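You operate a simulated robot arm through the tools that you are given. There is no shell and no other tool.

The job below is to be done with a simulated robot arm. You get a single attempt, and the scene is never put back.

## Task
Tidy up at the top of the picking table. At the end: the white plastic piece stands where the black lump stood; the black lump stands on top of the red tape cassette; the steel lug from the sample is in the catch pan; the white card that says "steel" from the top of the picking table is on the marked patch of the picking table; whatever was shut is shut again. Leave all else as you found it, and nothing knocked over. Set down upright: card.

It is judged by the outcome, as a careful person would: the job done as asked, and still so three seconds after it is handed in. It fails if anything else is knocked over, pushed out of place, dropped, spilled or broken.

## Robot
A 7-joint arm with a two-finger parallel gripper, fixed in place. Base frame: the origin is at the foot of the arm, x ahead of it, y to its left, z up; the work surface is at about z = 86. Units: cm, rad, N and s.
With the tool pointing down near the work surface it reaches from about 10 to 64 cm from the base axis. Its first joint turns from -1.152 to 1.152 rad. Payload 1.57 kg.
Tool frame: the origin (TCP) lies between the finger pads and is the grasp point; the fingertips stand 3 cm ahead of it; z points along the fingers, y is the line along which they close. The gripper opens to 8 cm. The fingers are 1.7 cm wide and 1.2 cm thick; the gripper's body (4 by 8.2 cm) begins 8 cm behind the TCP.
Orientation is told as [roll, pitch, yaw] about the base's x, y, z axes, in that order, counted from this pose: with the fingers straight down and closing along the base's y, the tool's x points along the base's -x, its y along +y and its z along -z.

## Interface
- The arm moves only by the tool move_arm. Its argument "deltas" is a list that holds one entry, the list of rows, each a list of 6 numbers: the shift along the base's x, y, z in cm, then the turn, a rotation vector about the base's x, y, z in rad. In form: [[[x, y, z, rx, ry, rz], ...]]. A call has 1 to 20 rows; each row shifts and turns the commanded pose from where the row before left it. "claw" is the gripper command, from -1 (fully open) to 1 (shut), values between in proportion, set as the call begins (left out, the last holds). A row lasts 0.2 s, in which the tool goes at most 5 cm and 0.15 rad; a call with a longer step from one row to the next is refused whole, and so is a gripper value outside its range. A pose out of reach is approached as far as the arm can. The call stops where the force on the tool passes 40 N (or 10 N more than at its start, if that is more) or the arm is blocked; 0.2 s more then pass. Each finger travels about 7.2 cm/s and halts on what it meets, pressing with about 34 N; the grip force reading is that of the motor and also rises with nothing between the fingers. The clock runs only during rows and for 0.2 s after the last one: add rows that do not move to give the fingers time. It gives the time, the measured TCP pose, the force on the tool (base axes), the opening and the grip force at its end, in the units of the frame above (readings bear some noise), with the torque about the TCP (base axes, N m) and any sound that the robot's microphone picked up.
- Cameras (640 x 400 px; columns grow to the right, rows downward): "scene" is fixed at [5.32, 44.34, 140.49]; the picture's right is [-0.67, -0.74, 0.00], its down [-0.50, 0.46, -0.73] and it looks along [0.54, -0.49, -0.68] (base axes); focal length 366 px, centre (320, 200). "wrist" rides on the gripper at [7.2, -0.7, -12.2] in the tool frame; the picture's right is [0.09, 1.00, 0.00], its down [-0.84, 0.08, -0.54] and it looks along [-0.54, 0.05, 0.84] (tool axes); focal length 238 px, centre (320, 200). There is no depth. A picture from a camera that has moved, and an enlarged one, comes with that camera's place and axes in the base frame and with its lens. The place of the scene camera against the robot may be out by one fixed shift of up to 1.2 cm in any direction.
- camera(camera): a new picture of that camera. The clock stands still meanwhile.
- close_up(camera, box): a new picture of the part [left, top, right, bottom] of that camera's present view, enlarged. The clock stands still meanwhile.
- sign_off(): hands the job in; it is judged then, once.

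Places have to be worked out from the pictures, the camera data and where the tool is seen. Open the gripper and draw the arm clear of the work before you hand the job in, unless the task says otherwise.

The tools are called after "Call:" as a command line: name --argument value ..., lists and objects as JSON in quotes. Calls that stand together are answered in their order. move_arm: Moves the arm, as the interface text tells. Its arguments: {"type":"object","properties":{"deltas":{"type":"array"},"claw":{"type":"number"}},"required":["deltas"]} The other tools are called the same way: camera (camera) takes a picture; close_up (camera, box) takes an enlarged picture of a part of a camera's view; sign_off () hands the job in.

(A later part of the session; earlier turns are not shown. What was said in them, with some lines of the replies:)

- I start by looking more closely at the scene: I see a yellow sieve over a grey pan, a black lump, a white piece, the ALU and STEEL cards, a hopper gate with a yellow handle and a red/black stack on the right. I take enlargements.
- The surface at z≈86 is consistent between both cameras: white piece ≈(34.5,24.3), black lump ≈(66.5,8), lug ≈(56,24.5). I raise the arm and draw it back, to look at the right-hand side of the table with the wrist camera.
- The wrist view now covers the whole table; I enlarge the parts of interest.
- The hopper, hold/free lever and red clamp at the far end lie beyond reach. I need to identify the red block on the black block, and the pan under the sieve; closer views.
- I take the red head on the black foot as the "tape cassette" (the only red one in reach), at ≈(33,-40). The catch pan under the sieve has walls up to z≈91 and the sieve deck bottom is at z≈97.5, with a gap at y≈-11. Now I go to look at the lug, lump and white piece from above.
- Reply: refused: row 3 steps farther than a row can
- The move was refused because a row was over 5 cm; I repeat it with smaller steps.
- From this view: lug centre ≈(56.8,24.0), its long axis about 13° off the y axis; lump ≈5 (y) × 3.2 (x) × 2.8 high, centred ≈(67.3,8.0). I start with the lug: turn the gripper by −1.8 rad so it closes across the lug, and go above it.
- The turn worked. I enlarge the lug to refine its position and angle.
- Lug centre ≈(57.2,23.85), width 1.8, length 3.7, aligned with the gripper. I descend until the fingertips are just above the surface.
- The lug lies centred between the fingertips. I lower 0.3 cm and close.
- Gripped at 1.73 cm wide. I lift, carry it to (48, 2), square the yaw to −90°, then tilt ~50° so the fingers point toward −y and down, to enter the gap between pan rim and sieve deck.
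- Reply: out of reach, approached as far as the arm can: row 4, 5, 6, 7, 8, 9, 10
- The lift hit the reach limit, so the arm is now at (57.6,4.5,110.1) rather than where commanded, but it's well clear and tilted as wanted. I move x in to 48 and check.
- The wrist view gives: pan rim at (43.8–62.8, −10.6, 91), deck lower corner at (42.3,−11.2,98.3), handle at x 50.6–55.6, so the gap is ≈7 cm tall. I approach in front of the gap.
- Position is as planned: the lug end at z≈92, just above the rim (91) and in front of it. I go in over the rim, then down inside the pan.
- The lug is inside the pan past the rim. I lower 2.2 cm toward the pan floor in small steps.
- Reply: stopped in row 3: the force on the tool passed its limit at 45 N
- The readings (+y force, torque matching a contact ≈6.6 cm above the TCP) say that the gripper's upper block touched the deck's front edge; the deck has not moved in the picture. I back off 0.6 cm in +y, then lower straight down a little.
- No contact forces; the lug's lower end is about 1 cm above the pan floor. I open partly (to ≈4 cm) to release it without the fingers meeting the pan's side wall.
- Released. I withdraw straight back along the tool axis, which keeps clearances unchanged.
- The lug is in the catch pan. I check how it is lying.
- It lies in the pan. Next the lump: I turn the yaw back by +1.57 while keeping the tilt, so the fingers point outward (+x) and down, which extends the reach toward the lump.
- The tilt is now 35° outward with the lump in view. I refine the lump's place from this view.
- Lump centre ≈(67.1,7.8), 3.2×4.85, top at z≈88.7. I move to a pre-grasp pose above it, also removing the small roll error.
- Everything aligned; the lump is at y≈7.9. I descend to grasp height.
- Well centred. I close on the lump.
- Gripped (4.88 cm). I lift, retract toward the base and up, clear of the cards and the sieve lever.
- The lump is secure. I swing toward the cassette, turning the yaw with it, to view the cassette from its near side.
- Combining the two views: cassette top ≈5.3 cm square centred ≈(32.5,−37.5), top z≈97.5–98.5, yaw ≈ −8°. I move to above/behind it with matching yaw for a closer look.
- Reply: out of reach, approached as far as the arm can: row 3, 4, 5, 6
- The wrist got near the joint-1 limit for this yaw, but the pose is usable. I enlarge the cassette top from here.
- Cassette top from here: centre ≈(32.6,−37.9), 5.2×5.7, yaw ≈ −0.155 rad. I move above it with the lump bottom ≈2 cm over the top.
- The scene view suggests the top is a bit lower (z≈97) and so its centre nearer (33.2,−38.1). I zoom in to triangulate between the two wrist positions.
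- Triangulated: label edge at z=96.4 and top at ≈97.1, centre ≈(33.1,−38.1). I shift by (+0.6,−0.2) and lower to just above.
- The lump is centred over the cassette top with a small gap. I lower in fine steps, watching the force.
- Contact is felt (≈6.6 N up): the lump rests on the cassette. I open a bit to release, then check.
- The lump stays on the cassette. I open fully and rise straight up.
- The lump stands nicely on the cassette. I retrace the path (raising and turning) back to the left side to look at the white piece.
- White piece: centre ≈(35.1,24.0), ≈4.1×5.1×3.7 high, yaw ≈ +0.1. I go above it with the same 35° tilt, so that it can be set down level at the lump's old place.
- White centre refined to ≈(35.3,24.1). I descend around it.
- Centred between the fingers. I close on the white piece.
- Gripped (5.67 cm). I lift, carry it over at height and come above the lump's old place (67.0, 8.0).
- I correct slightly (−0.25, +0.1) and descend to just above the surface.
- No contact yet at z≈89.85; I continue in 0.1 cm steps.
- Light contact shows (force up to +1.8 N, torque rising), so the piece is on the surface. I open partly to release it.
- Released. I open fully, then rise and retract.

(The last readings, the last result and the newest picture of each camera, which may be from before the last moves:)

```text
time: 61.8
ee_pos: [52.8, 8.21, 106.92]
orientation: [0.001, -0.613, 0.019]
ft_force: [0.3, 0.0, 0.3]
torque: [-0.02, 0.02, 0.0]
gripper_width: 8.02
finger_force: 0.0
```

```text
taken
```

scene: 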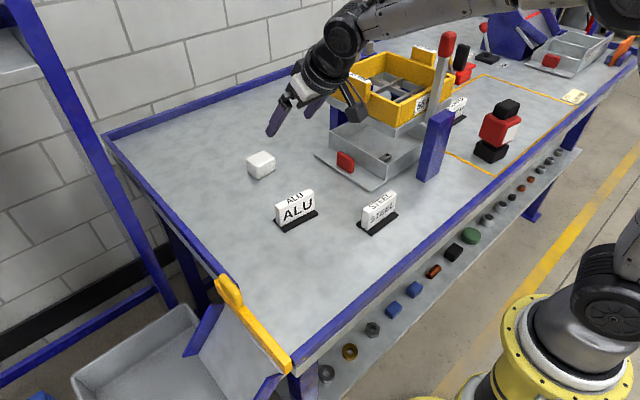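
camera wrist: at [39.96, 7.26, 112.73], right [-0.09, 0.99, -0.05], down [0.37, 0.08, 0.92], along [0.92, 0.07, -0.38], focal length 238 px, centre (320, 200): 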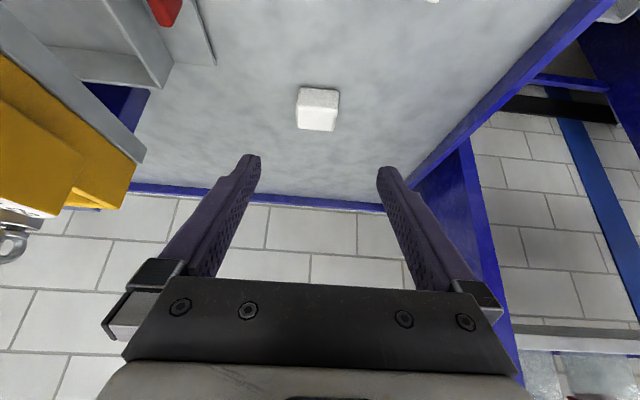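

The white piece stands where the lump stood (same spot in the scene view). Now the STEEL card: I return the tool to vertical, turn the yaw to −90° and go above the card.

Call:
move_arm --deltas '[[[-2, 0, 2, 0, 0.123, 0], [-2, 0, 1, 0, 0.123, 0], [-2, -0.5, 0, 0, 0.123, 0], [-2, -0.5, 0, 0, 0.122, 0], [-2, -0.5, 0, 0, 0.122, 0], [-2, -0.5, 0, 0, 0, -0.145], [-2, -0.5, 0, 0, 0, -0.145], [-2, -0.5, 0, 0, 0, -0.145], [-1.5, -0.5, 0, 0, 0, -0.145], [0, -0.5, 0, 0, 0, -0.145], [0, -0.5, 0, 0, 0, -0.145], [0, -0.5, 0, 0, 0, -0.144], [0, -0.5, 0, 0, 0, -0.144], [0, -0.5, 0, 0, 0, -0.144], [0, -0.5, 0, 0, 0, -0.144], [0, 0, 0, 0, 0, -0.143], [0, 0, 0, 0, 0, 0]]]'

Call:
camera --camera "wrist"

Call:
camera --camera "scene"

```text
time: 65.4
ee_pos: [35.03, 1.63, 109.58]
orientation: [0.01, -0.001, -1.575]
ft_force: [0.4, 0.1, -0.2]
torque: [0.0, 0.01, 0.02]
gripper_width: 8.0
finger_force: 0.0
```

```text
taken
camera wrist: at [34.43, 8.84, 121.78], right [1.0, 0.09, 0.01], down [0.07, -0.84, 0.54], along [0.06, -0.54, -0.84], focal length 238 px, centre (320, 200)
```

wrist: 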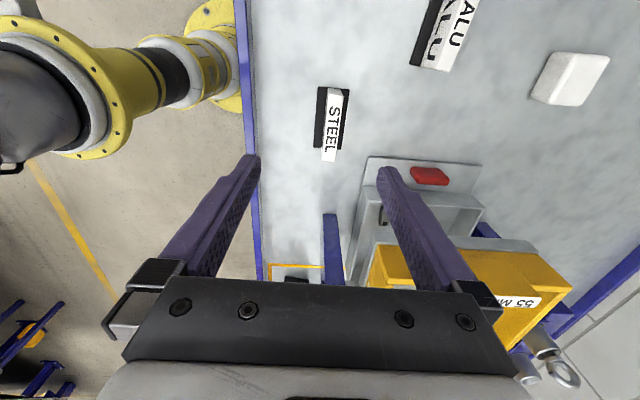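

```text
taken
```

scene: 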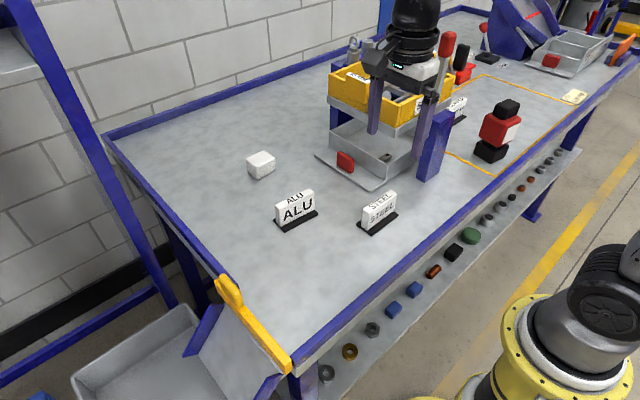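

Call:
close_up --camera "wrist" --box '[280, 75, 380, 175]'

Call:
close_up --camera "scene" --box '[340, 175, 420, 245]'

```text
4.00 times, centred on (330, 125) of wrist
camera zoom: at [34.43, 8.84, 121.78], right [1.0, 0.09, 0.01], down [0.07, -0.84, 0.54], along [0.06, -0.54, -0.84], focal length 953 px, centre (280, 500)
```

zoom: 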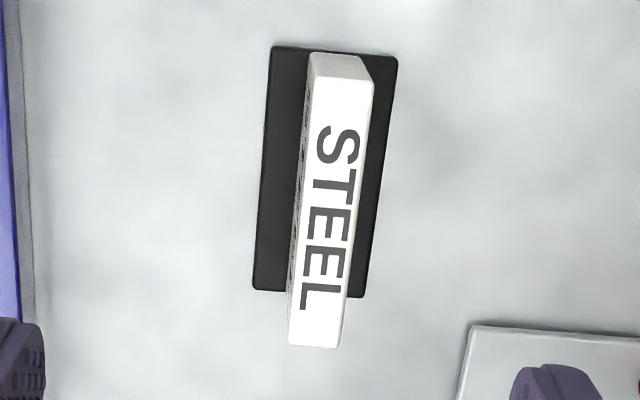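

```text
5.71 times, centred on (380, 210) of scene
camera zoom: at [5.32, 44.34, 140.49], right [-0.67, -0.74, 0.0], down [-0.5, 0.46, -0.73], along [0.54, -0.49, -0.68], focal length 2094 px, centre (-23, 143)
```

zoom: 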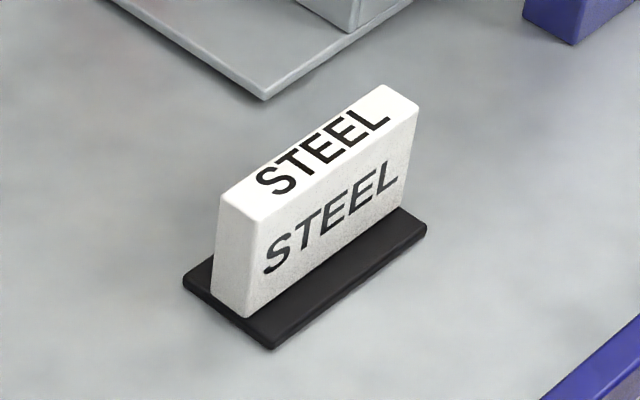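

STEEL card: base 35.05–39.3 × −4.2–4.3, white part 1.75 thick centred (37.1, 0.1), top z≈92. I descend so the fingers straddle the white part, with tips above the base plate.

Call:
move_arm --deltas '[[[1, -0.75, -3, 0, 0.01, 0], [1.07, -0.78, -3, 0, 0, 0], [0, 0, -3, 0, 0, 0], [0, 0, -3, 0, 0, 0], [0, 0, -1, 0, 0, 0], [0, 0, 0, 0, 0, 0]]]'

Call:
camera --camera "wrist"

```text
time: 66.8
ee_pos: [37.1, 0.06, 96.63]
orientation: [0.0, -0.001, -1.574]
ft_force: [0.2, 0.2, 0.4]
torque: [0.01, 0.0, 0.03]
gripper_width: 7.98
finger_force: 0.1
```

```text
taken
camera wrist: at [36.52, 7.19, 108.74], right [1.0, 0.09, 0.0], down [0.07, -0.84, 0.54], along [0.05, -0.54, -0.84], focal length 238 px, centre (320, 200)
```

wrist: 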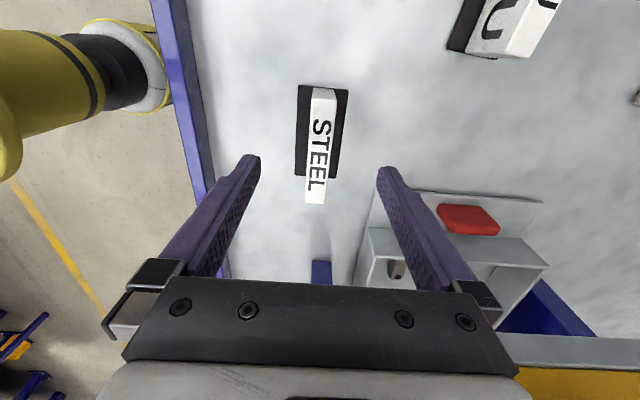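

The card is centred. I descend to TCP z≈91 and close.

Call:
move_arm --deltas '[[[0, 0, -2, 0, 0, 0], [0, 0, -2, 0, 0, 0], [0, 0, -1.5, 0, 0, 0], [0, 0, 0, 0, 0, 0]]]'

Call:
camera --camera "wrist"

Call:
close_up --camera "scene" --box '[320, 140, 440, 250]'

```text
time: 67.8
ee_pos: [37.08, 0.14, 91.12]
orientation: [-0.001, 0.0, -1.574]
ft_force: [-0.6, 0.7, -0.2]
torque: [0.0, 0.02, -0.01]
gripper_width: 8.03
finger_force: 0.0
```

```text
taken
camera wrist: at [36.52, 7.34, 103.29], right [1.0, 0.09, 0.0], down [0.07, -0.84, 0.54], along [0.05, -0.54, -0.84], focal length 238 px, centre (320, 200)
```

wrist: 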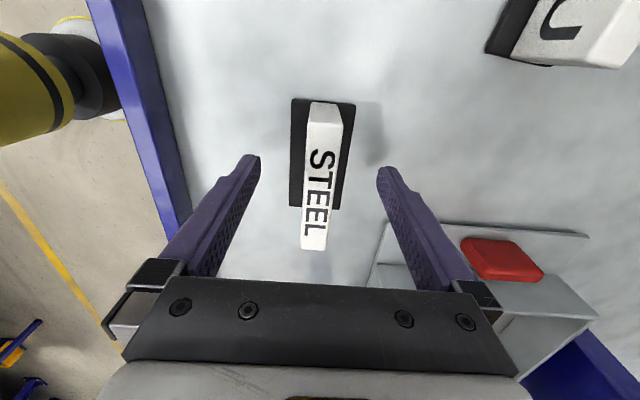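

```text
3.64 times, centred on (380, 195) of scene
camera zoom: at [5.32, 44.34, 140.49], right [-0.67, -0.74, 0.0], down [-0.5, 0.46, -0.73], along [0.54, -0.49, -0.68], focal length 1333 px, centre (102, 218)
```

zoom: 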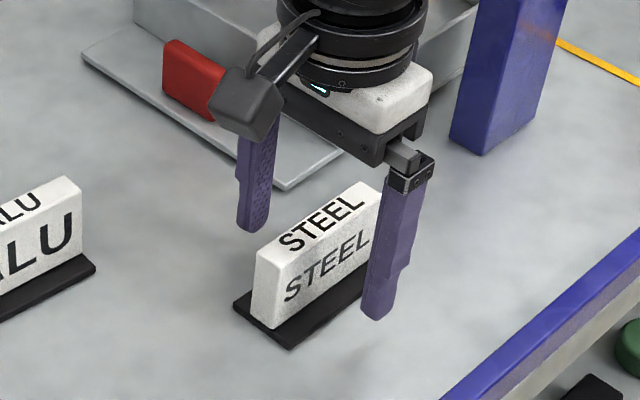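

Call:
move_arm --deltas '[[[0, 0, 0, 0, 0, 0], [0, 0, 0, 0, 0, 0], [0, 0, 0, 0, 0, 0], [0, 0, 0, 0, 0, 0], [0, 0, 0, 0, 0, 0]]]' --claw 1

Call:
camera --camera "wrist"

Call:
close_up --camera "scene" --box '[320, 140, 440, 250]'

```text
time: 69.0
ee_pos: [37.06, 0.16, 91.13]
orientation: [0.002, 0.002, -1.575]
ft_force: [0.6, 0.9, 0.1]
torque: [0.05, 0.0, -0.04]
gripper_width: 1.74
finger_force: 31.6
```

```text
taken
camera wrist: at [36.53, 7.33, 103.31], right [1.0, 0.09, 0.0], down [0.07, -0.84, 0.54], along [0.05, -0.54, -0.84], focal length 238 px, centre (320, 200)
```

wrist: 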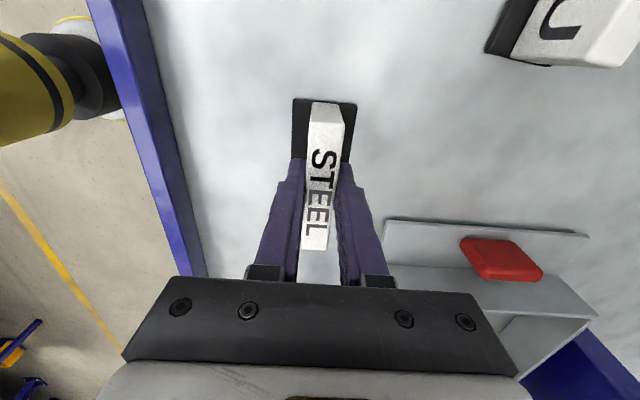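

```text
3.64 times, centred on (380, 195) of scene
camera zoom: at [5.32, 44.34, 140.49], right [-0.67, -0.74, 0.0], down [-0.5, 0.46, -0.73], along [0.54, -0.49, -0.68], focal length 1333 px, centre (102, 218)
```

zoom: 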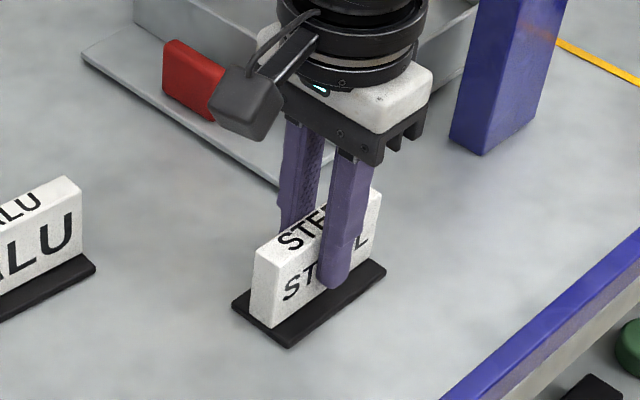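

Gripped at 1.74. I lift straight up, draw in toward the base and swing around the sieve lever toward the patch.

Call:
move_arm --deltas '[[[0, 0, 1, 0, 0, 0], [0, 0, 3, 0, 0, 0], [0, 0, 4, 0, 0, 0], [0, 0, 4, 0, 0, 0], [0, 0, 4, 0, 0, 0], [0, 0, 4, 0, 0, 0], [0, 0, 4, 0, 0, 0], [0, 0, 4, 0, 0, 0], [-4, 0, 0, 0, 0, 0], [-4, 0, 0, 0, 0, 0], [-4, -1, 0, 0, 0, 0], [-3, -3, 0, 0, 0, 0], [0, -4.5, 0, 0, 0, 0], [0, -4.5, 0, 0, 0, 0], [0, -4.5, 0, 0, 0, 0], [0, -4.5, 0, 0, 0, 0], [0, -4.5, 0, 0, 0, 0], [0, -4.5, 0, 0, 0, 0], [0, 0, 0, 0, 0, 0]]]'

Call:
camera --camera "wrist"

Call:
camera --camera "scene"

```text
time: 73.0
ee_pos: [22.29, -31.0, 119.23]
orientation: [-0.001, 0.001, -1.573]
ft_force: [-0.7, 0.1, -0.4]
torque: [-0.01, 0.0, -0.04]
gripper_width: 1.71
finger_force: 32.4
```

```text
taken
camera wrist: at [21.66, -23.82, 131.39], right [1.0, 0.09, 0.0], down [0.07, -0.84, 0.54], along [0.05, -0.54, -0.84], focal length 238 px, centre (320, 200)
```

wrist: 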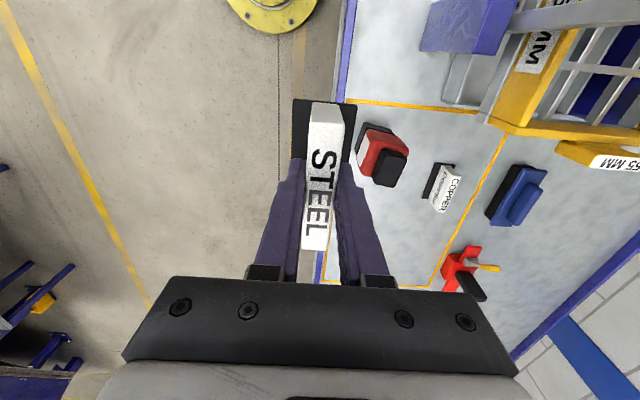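

```text
taken
```

scene: 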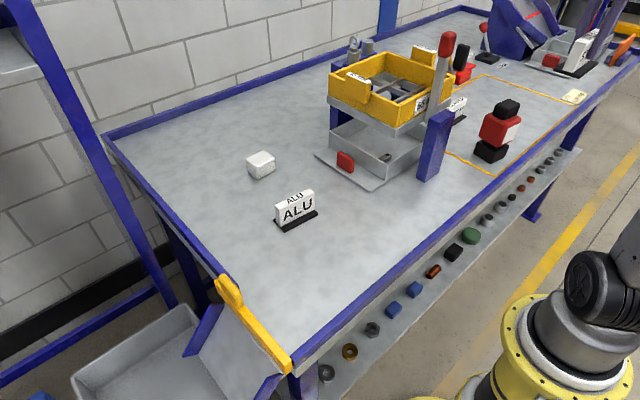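

From this view the patch spans x≈27.5–59.5, y≈−31.5 to −81. I choose the free spot (32, −51), clear of the cassette and COPPER card, and approach it.

Call:
move_arm --deltas '[[[1, -4, -2, 0, 0, 0], [1, -4, -2, 0, 0, 0], [1, -4, -2, 0, 0, 0], [1.5, -2, -3, 0, 0, 0], [1.5, -2, -3, 0, 0, 0], [1.5, -2, -3, 0, 0, 0], [1.1, -1, -2, 0, 0, 0], [1.1, -1, -2, 0, 0, 0], [0, 0, -2, 0, 0, 0], [0, 0, 0, 0, 0, 0]]]'

Call:
camera --camera "wrist"

Call:
camera --camera "scene"

```text
time: 75.2
ee_pos: [31.9, -50.96, 98.06]
orientation: [0.001, -0.001, -1.575]
ft_force: [0.1, 0.7, -0.7]
torque: [-0.02, -0.01, -0.01]
gripper_width: 1.73
finger_force: 32.6
```

```text
taken
camera wrist: at [31.26, -43.78, 110.32], right [1.0, 0.09, 0.0], down [0.07, -0.84, 0.54], along [0.05, -0.54, -0.84], focal length 238 px, centre (320, 200)
```

wrist: 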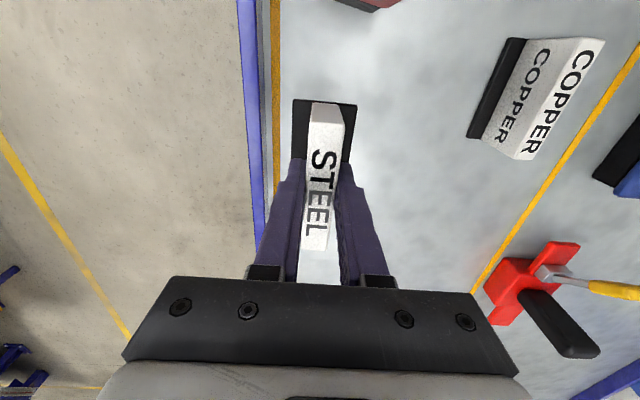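

```text
taken
```

scene: 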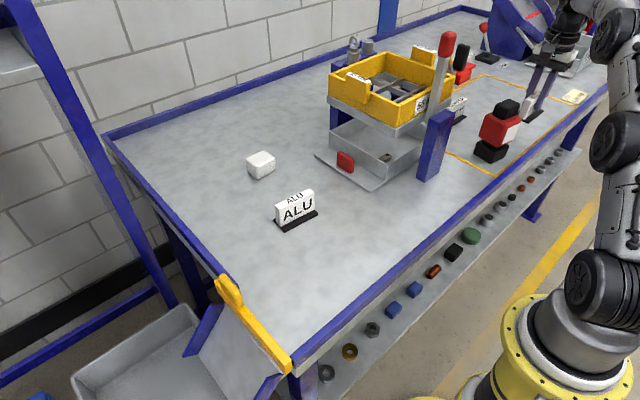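

The spot is inside the outline (front line at x≈27.3, card base edge at ≈29.9). I lower toward the surface.

Call:
move_arm --deltas '[[[0.4, 0, -2, 0, 0, 0], [0, 0, -2, 0, 0, 0], [0, 0, -1.6, 0, 0, 0], [0, 0, -0.8, 0, 0, 0], [0, 0, 0, 0, 0, 0]]]'

Call:
close_up --camera "scene" --box '[460, 50, 600, 180]'

Call:
camera --camera "wrist"

```text
time: 76.4
ee_pos: [32.23, -50.82, 91.59]
orientation: [0.002, 0.0, -1.574]
ft_force: [0.4, 0.3, -1.6]
torque: [-0.02, 0.03, -0.02]
gripper_width: 1.73
finger_force: 32.2
```

```text
3.08 times, centred on (530, 115) of scene
camera zoom: at [5.32, 44.34, 140.49], right [-0.67, -0.74, 0.0], down [-0.5, 0.46, -0.73], along [0.54, -0.49, -0.68], focal length 1128 px, centre (-326, 462)
```

zoom: 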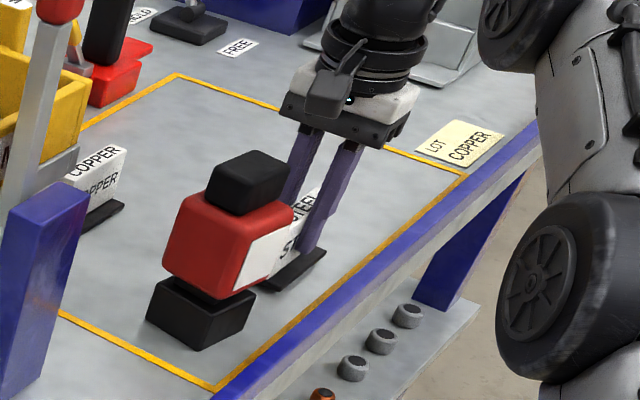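

```text
taken
camera wrist: at [31.71, -43.69, 103.82], right [1.0, 0.09, 0.0], down [0.07, -0.84, 0.54], along [0.05, -0.54, -0.84], focal length 238 px, centre (320, 200)
```

wrist: 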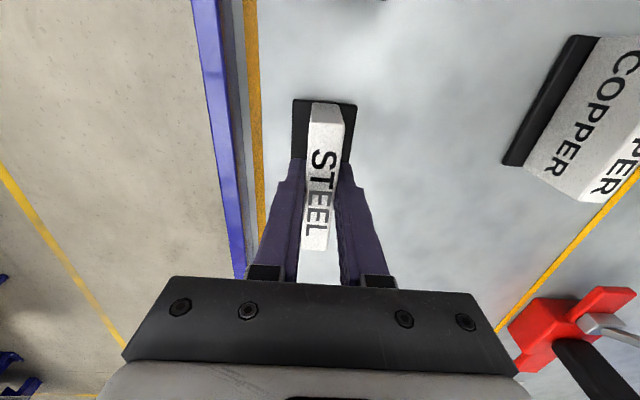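

Close now; I lower in 0.1–0.15 cm steps until contact.

Call:
move_arm --deltas '[[[0, 0, -0.15, 0, 0, 0], [0, 0, -0.15, 0, 0, 0], [0, 0, 0, 0, 0, 0]]]'

Call:
move_arm --deltas '[[[0, 0, -0.1, 0, 0, 0], [0, 0, -0.05, 0, 0, 0], [0, 0, 0, 0, 0, 0]]]'

```text
time: 77.2
ee_pos: [32.28, -50.89, 91.28]
orientation: [0.001, 0.0, -1.576]
ft_force: [0.2, -0.2, -0.8]
torque: [0.0, -0.02, 0.01]
gripper_width: 1.73
finger_force: 32.1
```

```text
time: 78.0
ee_pos: [32.23, -50.86, 91.19]
orientation: [0.001, 0.0, -1.573]
ft_force: [-0.1, -0.7, -0.7]
torque: [0.02, 0.01, -0.01]
gripper_width: 1.73
finger_force: 32.7
```

Call:
move_arm --deltas '[[[0, 0, -0.08, 0, 0, 0], [0, 0, 0, 0, 0, 0]]]'

```text
time: 78.6
ee_pos: [32.26, -50.82, 91.07]
orientation: [0.002, -0.002, -1.576]
ft_force: [-0.4, 0.8, -1.0]
torque: [-0.03, 0.01, 0.01]
gripper_width: 1.73
finger_force: 31.9
```

No contact yet at z≈91.1 (no force change); I lower a little more.

Call:
move_arm --deltas '[[[0, 0, -0.08, 0, 0, 0], [0, 0, 0, 0, 0, 0]]]'

Call:
move_arm --deltas '[[[0, 0, -0.06, 0, 0, 0], [0, 0, 0, 0, 0, 0]]]'

```text
time: 79.2
ee_pos: [32.37, -50.89, 91.06]
orientation: [0.002, -0.002, -1.573]
ft_force: [-0.1, -0.2, 0.5]
torque: [-0.05, 0.03, -0.02]
gripper_width: 1.71
finger_force: 32.4
```

```text
time: 79.8
ee_pos: [32.32, -50.87, 91.04]
orientation: [0.0, 0.0, -1.575]
ft_force: [-0.6, 1.3, 3.8]
torque: [0.13, 0.06, -0.01]
gripper_width: 1.73
finger_force: 32.2
```

Contact (Fz ≈ +3.8 N): the card stands on the surface. I open to a moderate width to release it.

Call:
move_arm --deltas '[[[0, 0, 0, 0, 0, 0], [0, 0, 0, 0, 0, 0], [0, 0, 0, 0, 0, 0]]]' --claw -0.1

Call:
camera --camera "wrist"

Call:
close_up --camera "scene" --box '[460, 50, 600, 180]'

```text
time: 80.6
ee_pos: [32.29, -50.86, 91.0]
orientation: [0.002, -0.001, -1.575]
ft_force: [0.3, 0.0, 0.6]
torque: [-0.06, -0.05, 0.02]
gripper_width: 4.41
finger_force: 0.1
```

```text
taken
camera wrist: at [31.72, -43.7, 103.21], right [1.0, 0.09, 0.0], down [0.07, -0.84, 0.54], along [0.05, -0.54, -0.84], focal length 238 px, centre (320, 200)
```

wrist: 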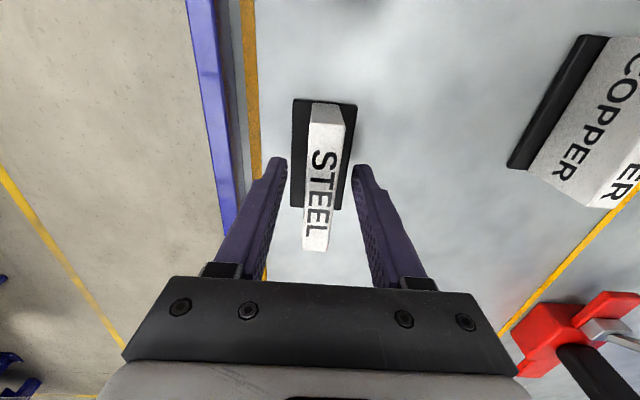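

```text
3.08 times, centred on (530, 115) of scene
camera zoom: at [5.32, 44.34, 140.49], right [-0.67, -0.74, 0.0], down [-0.5, 0.46, -0.73], along [0.54, -0.49, -0.68], focal length 1128 px, centre (-326, 462)
```

zoom: 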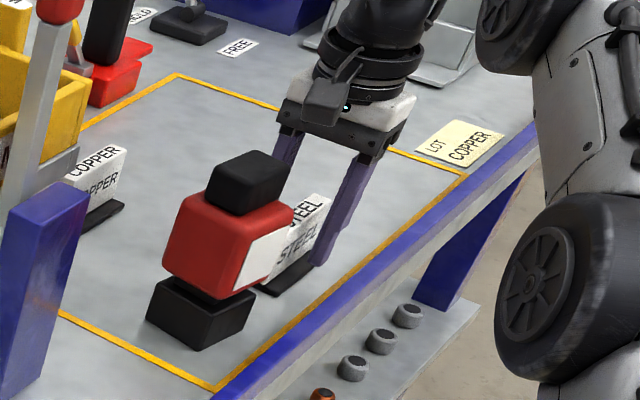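

The card stands free. I rise and withdraw the reverse way, opening the gripper once clear.

Call:
move_arm --deltas '[[[0, 0, 0.7, 0, 0, 0], [0, 0, 2, 0, 0, 0], [0, 0, 3, 0, 0, 0], [-0.5, 0.5, 3, 0, 0, 0], [-1.5, 2, 3, 0, 0, 0], [-1.5, 2, 3, 0, 0, 0], [-1.5, 2, 3, 0, 0, 0], [-1.5, 3, 2.5, 0, 0, 0], [-1, 4, 2, 0, 0, 0], [-1, 4, 2, 0, 0, 0], [-1, 4, 2, 0, 0, 0], [0, 4, 0, 0, 0, 0], [0, 4, 0, 0, 0, 0], [0, 4, 0, 0, 0, 0], [0, 0, 0, 0, 0, 0]]]'

Call:
move_arm --deltas '[[[0, 4, 0, 0, 0, 0], [0, 4, 0, 0, 0, 0], [0, 4, 0, 0, 0, 0], [0, 4, 0, 0, 0, 0], [0, 2, 0, 0, 0, 0], [0, 0, 0, 0, 0, 0]]]' --claw -1

Call:
camera --camera "scene"

Call:
close_up --camera "scene" --box '[430, 50, 600, 190]'

Call:
close_up --camera "scene" --box '[200, 90, 470, 270]'

Call:
camera --camera "wrist"

```text
time: 83.8
ee_pos: [22.68, -17.23, 117.2]
orientation: [0.001, 0.0, -1.573]
ft_force: [-0.3, -0.2, -0.5]
torque: [0.0, -0.02, -0.03]
gripper_width: 4.38
finger_force: 0.0
```

```text
time: 85.2
ee_pos: [22.81, 0.78, 117.48]
orientation: [0.002, 0.0, -1.574]
ft_force: [0.8, 0.1, 0.1]
torque: [-0.02, 0.0, 0.0]
gripper_width: 7.99
finger_force: 0.0
```

```text
taken
```

scene: 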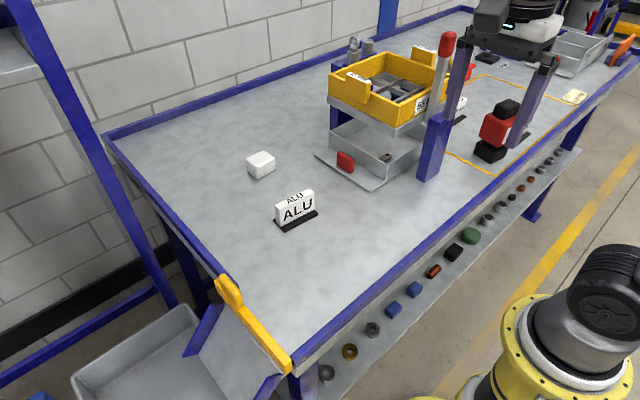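

```text
2.86 times, centred on (515, 120) of scene
camera zoom: at [5.32, 44.34, 140.49], right [-0.67, -0.74, 0.0], down [-0.5, 0.46, -0.73], along [0.54, -0.49, -0.68], focal length 1047 px, centre (-237, 429)
```

zoom: 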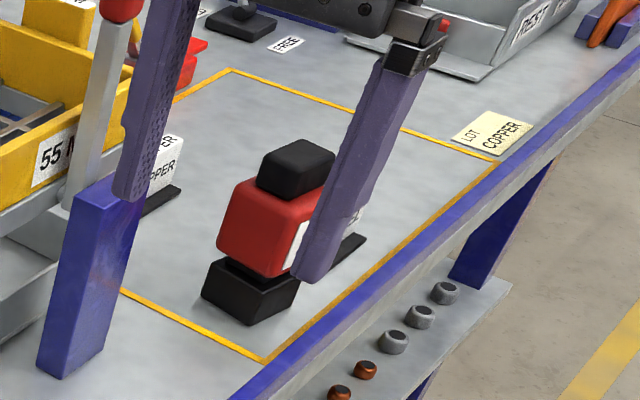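

```text
2.22 times, centred on (335, 180) of scene
camera zoom: at [5.32, 44.34, 140.49], right [-0.67, -0.74, 0.0], down [-0.5, 0.46, -0.73], along [0.54, -0.49, -0.68], focal length 814 px, centre (287, 244)
```

zoom: 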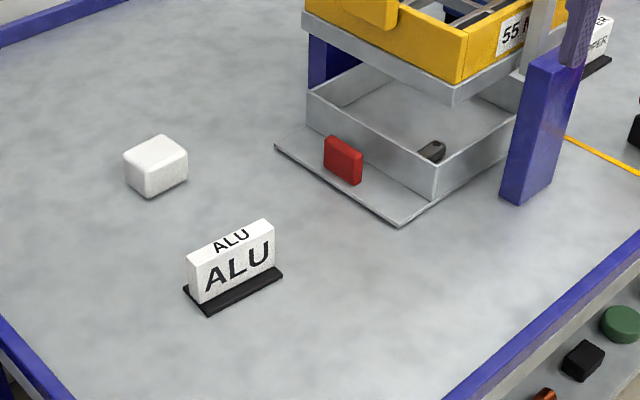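

```text
taken
camera wrist: at [22.28, 7.92, 129.66], right [1.0, 0.09, 0.0], down [0.07, -0.84, 0.54], along [0.05, -0.54, -0.84], focal length 238 px, centre (320, 200)
```

wrist: 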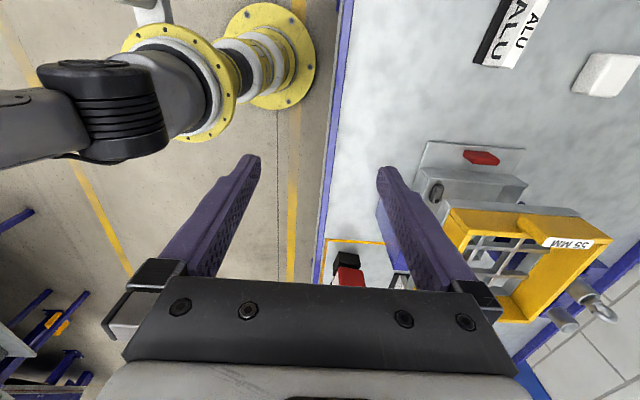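

Everything looks as planned; the gripper only blocks the scene camera's view of the patch. I move the arm clear to the left and re-check.

Call:
move_arm --deltas '[[[1, 4, 1, 0, 0, 0], [1, 4, 1, 0, 0, 0], [1, 4, 1, 0, 0, 0], [1, 3, 1, 0, 0, 0], [0, 0, 0, 0, 0, 0], [0, 0, 0, 0, 0, 0], [0, 0, 0, 0, 0, 0]]]'

Call:
camera --camera "scene"

Call:
close_up --camera "scene" --box '[430, 50, 600, 190]'

Call:
close_up --camera "scene" --box '[320, 20, 480, 120]'

```text
time: 86.8
ee_pos: [26.87, 15.65, 121.19]
orientation: [0.002, 0.0, -1.573]
ft_force: [0.0, 0.1, -1.0]
torque: [0.02, -0.02, 0.03]
gripper_width: 8.02
finger_force: 0.0
```

```text
taken
```

scene: 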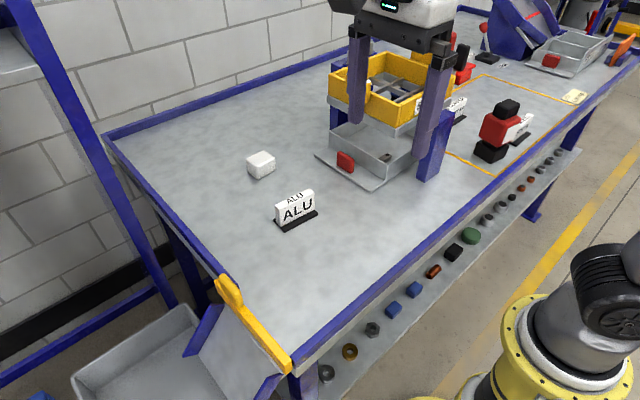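

```text
2.86 times, centred on (515, 120) of scene
camera zoom: at [5.32, 44.34, 140.49], right [-0.67, -0.74, 0.0], down [-0.5, 0.46, -0.73], along [0.54, -0.49, -0.68], focal length 1047 px, centre (-237, 429)
```

zoom: 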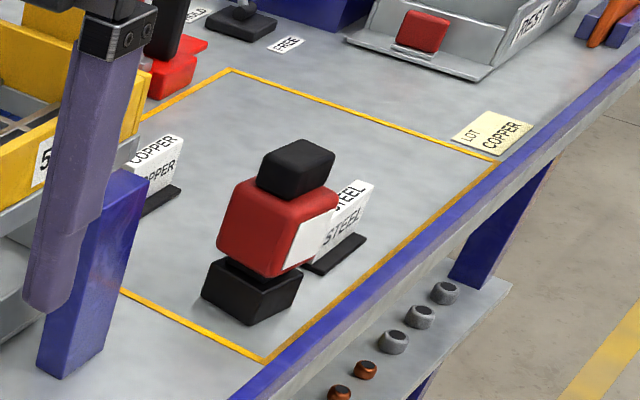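

```text
4.00 times, centred on (400, 70) of scene
camera zoom: at [5.32, 44.34, 140.49], right [-0.67, -0.74, 0.0], down [-0.5, 0.46, -0.73], along [0.54, -0.49, -0.68], focal length 1466 px, centre (0, 720)
```

zoom: 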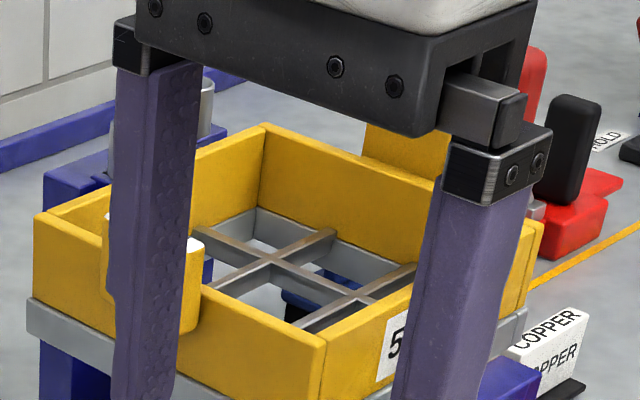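

All is in place: the white piece at the lump's old spot, the lump on the red cassette, the lug in the catch pan, and the STEEL card upright on the marked patch. The pan, sieve and gate are as they were at the start. The gripper is open and clear, so I hand in.

Call:
sign_off

```text
The job is handed in.
```

I did all four moves and handed the job in. In the last pictures, nothing is knocked over and nothing else looks moved.

- **White plastic piece:** it stands where the black lump stood, matching the lump's old spot in the scene view to about a pixel.
- **Black lump:** it stands on top of the red block with the black foot. I took that block to be the red tape cassette, since it was the only red object in reach that fit.
- **Steel lug:** it lies in the pan under the 55 mm sieve, which I took to be the catch pan. I put it in through the gap between the pan rim and the sieve and let it fall about 1 cm.
- **"Steel" card:** it stands upright inside the yellow-outlined patch, clear of the cassette and the copper card.
- **Shut items:** I opened nothing, so there was nothing to shut again.

While I was lowering the lug, the gripper pressed against the front edge of the sieve deck with about 45 N before the arm stopped itself. I backed off, and later pictures show the sieve and pan where they started.
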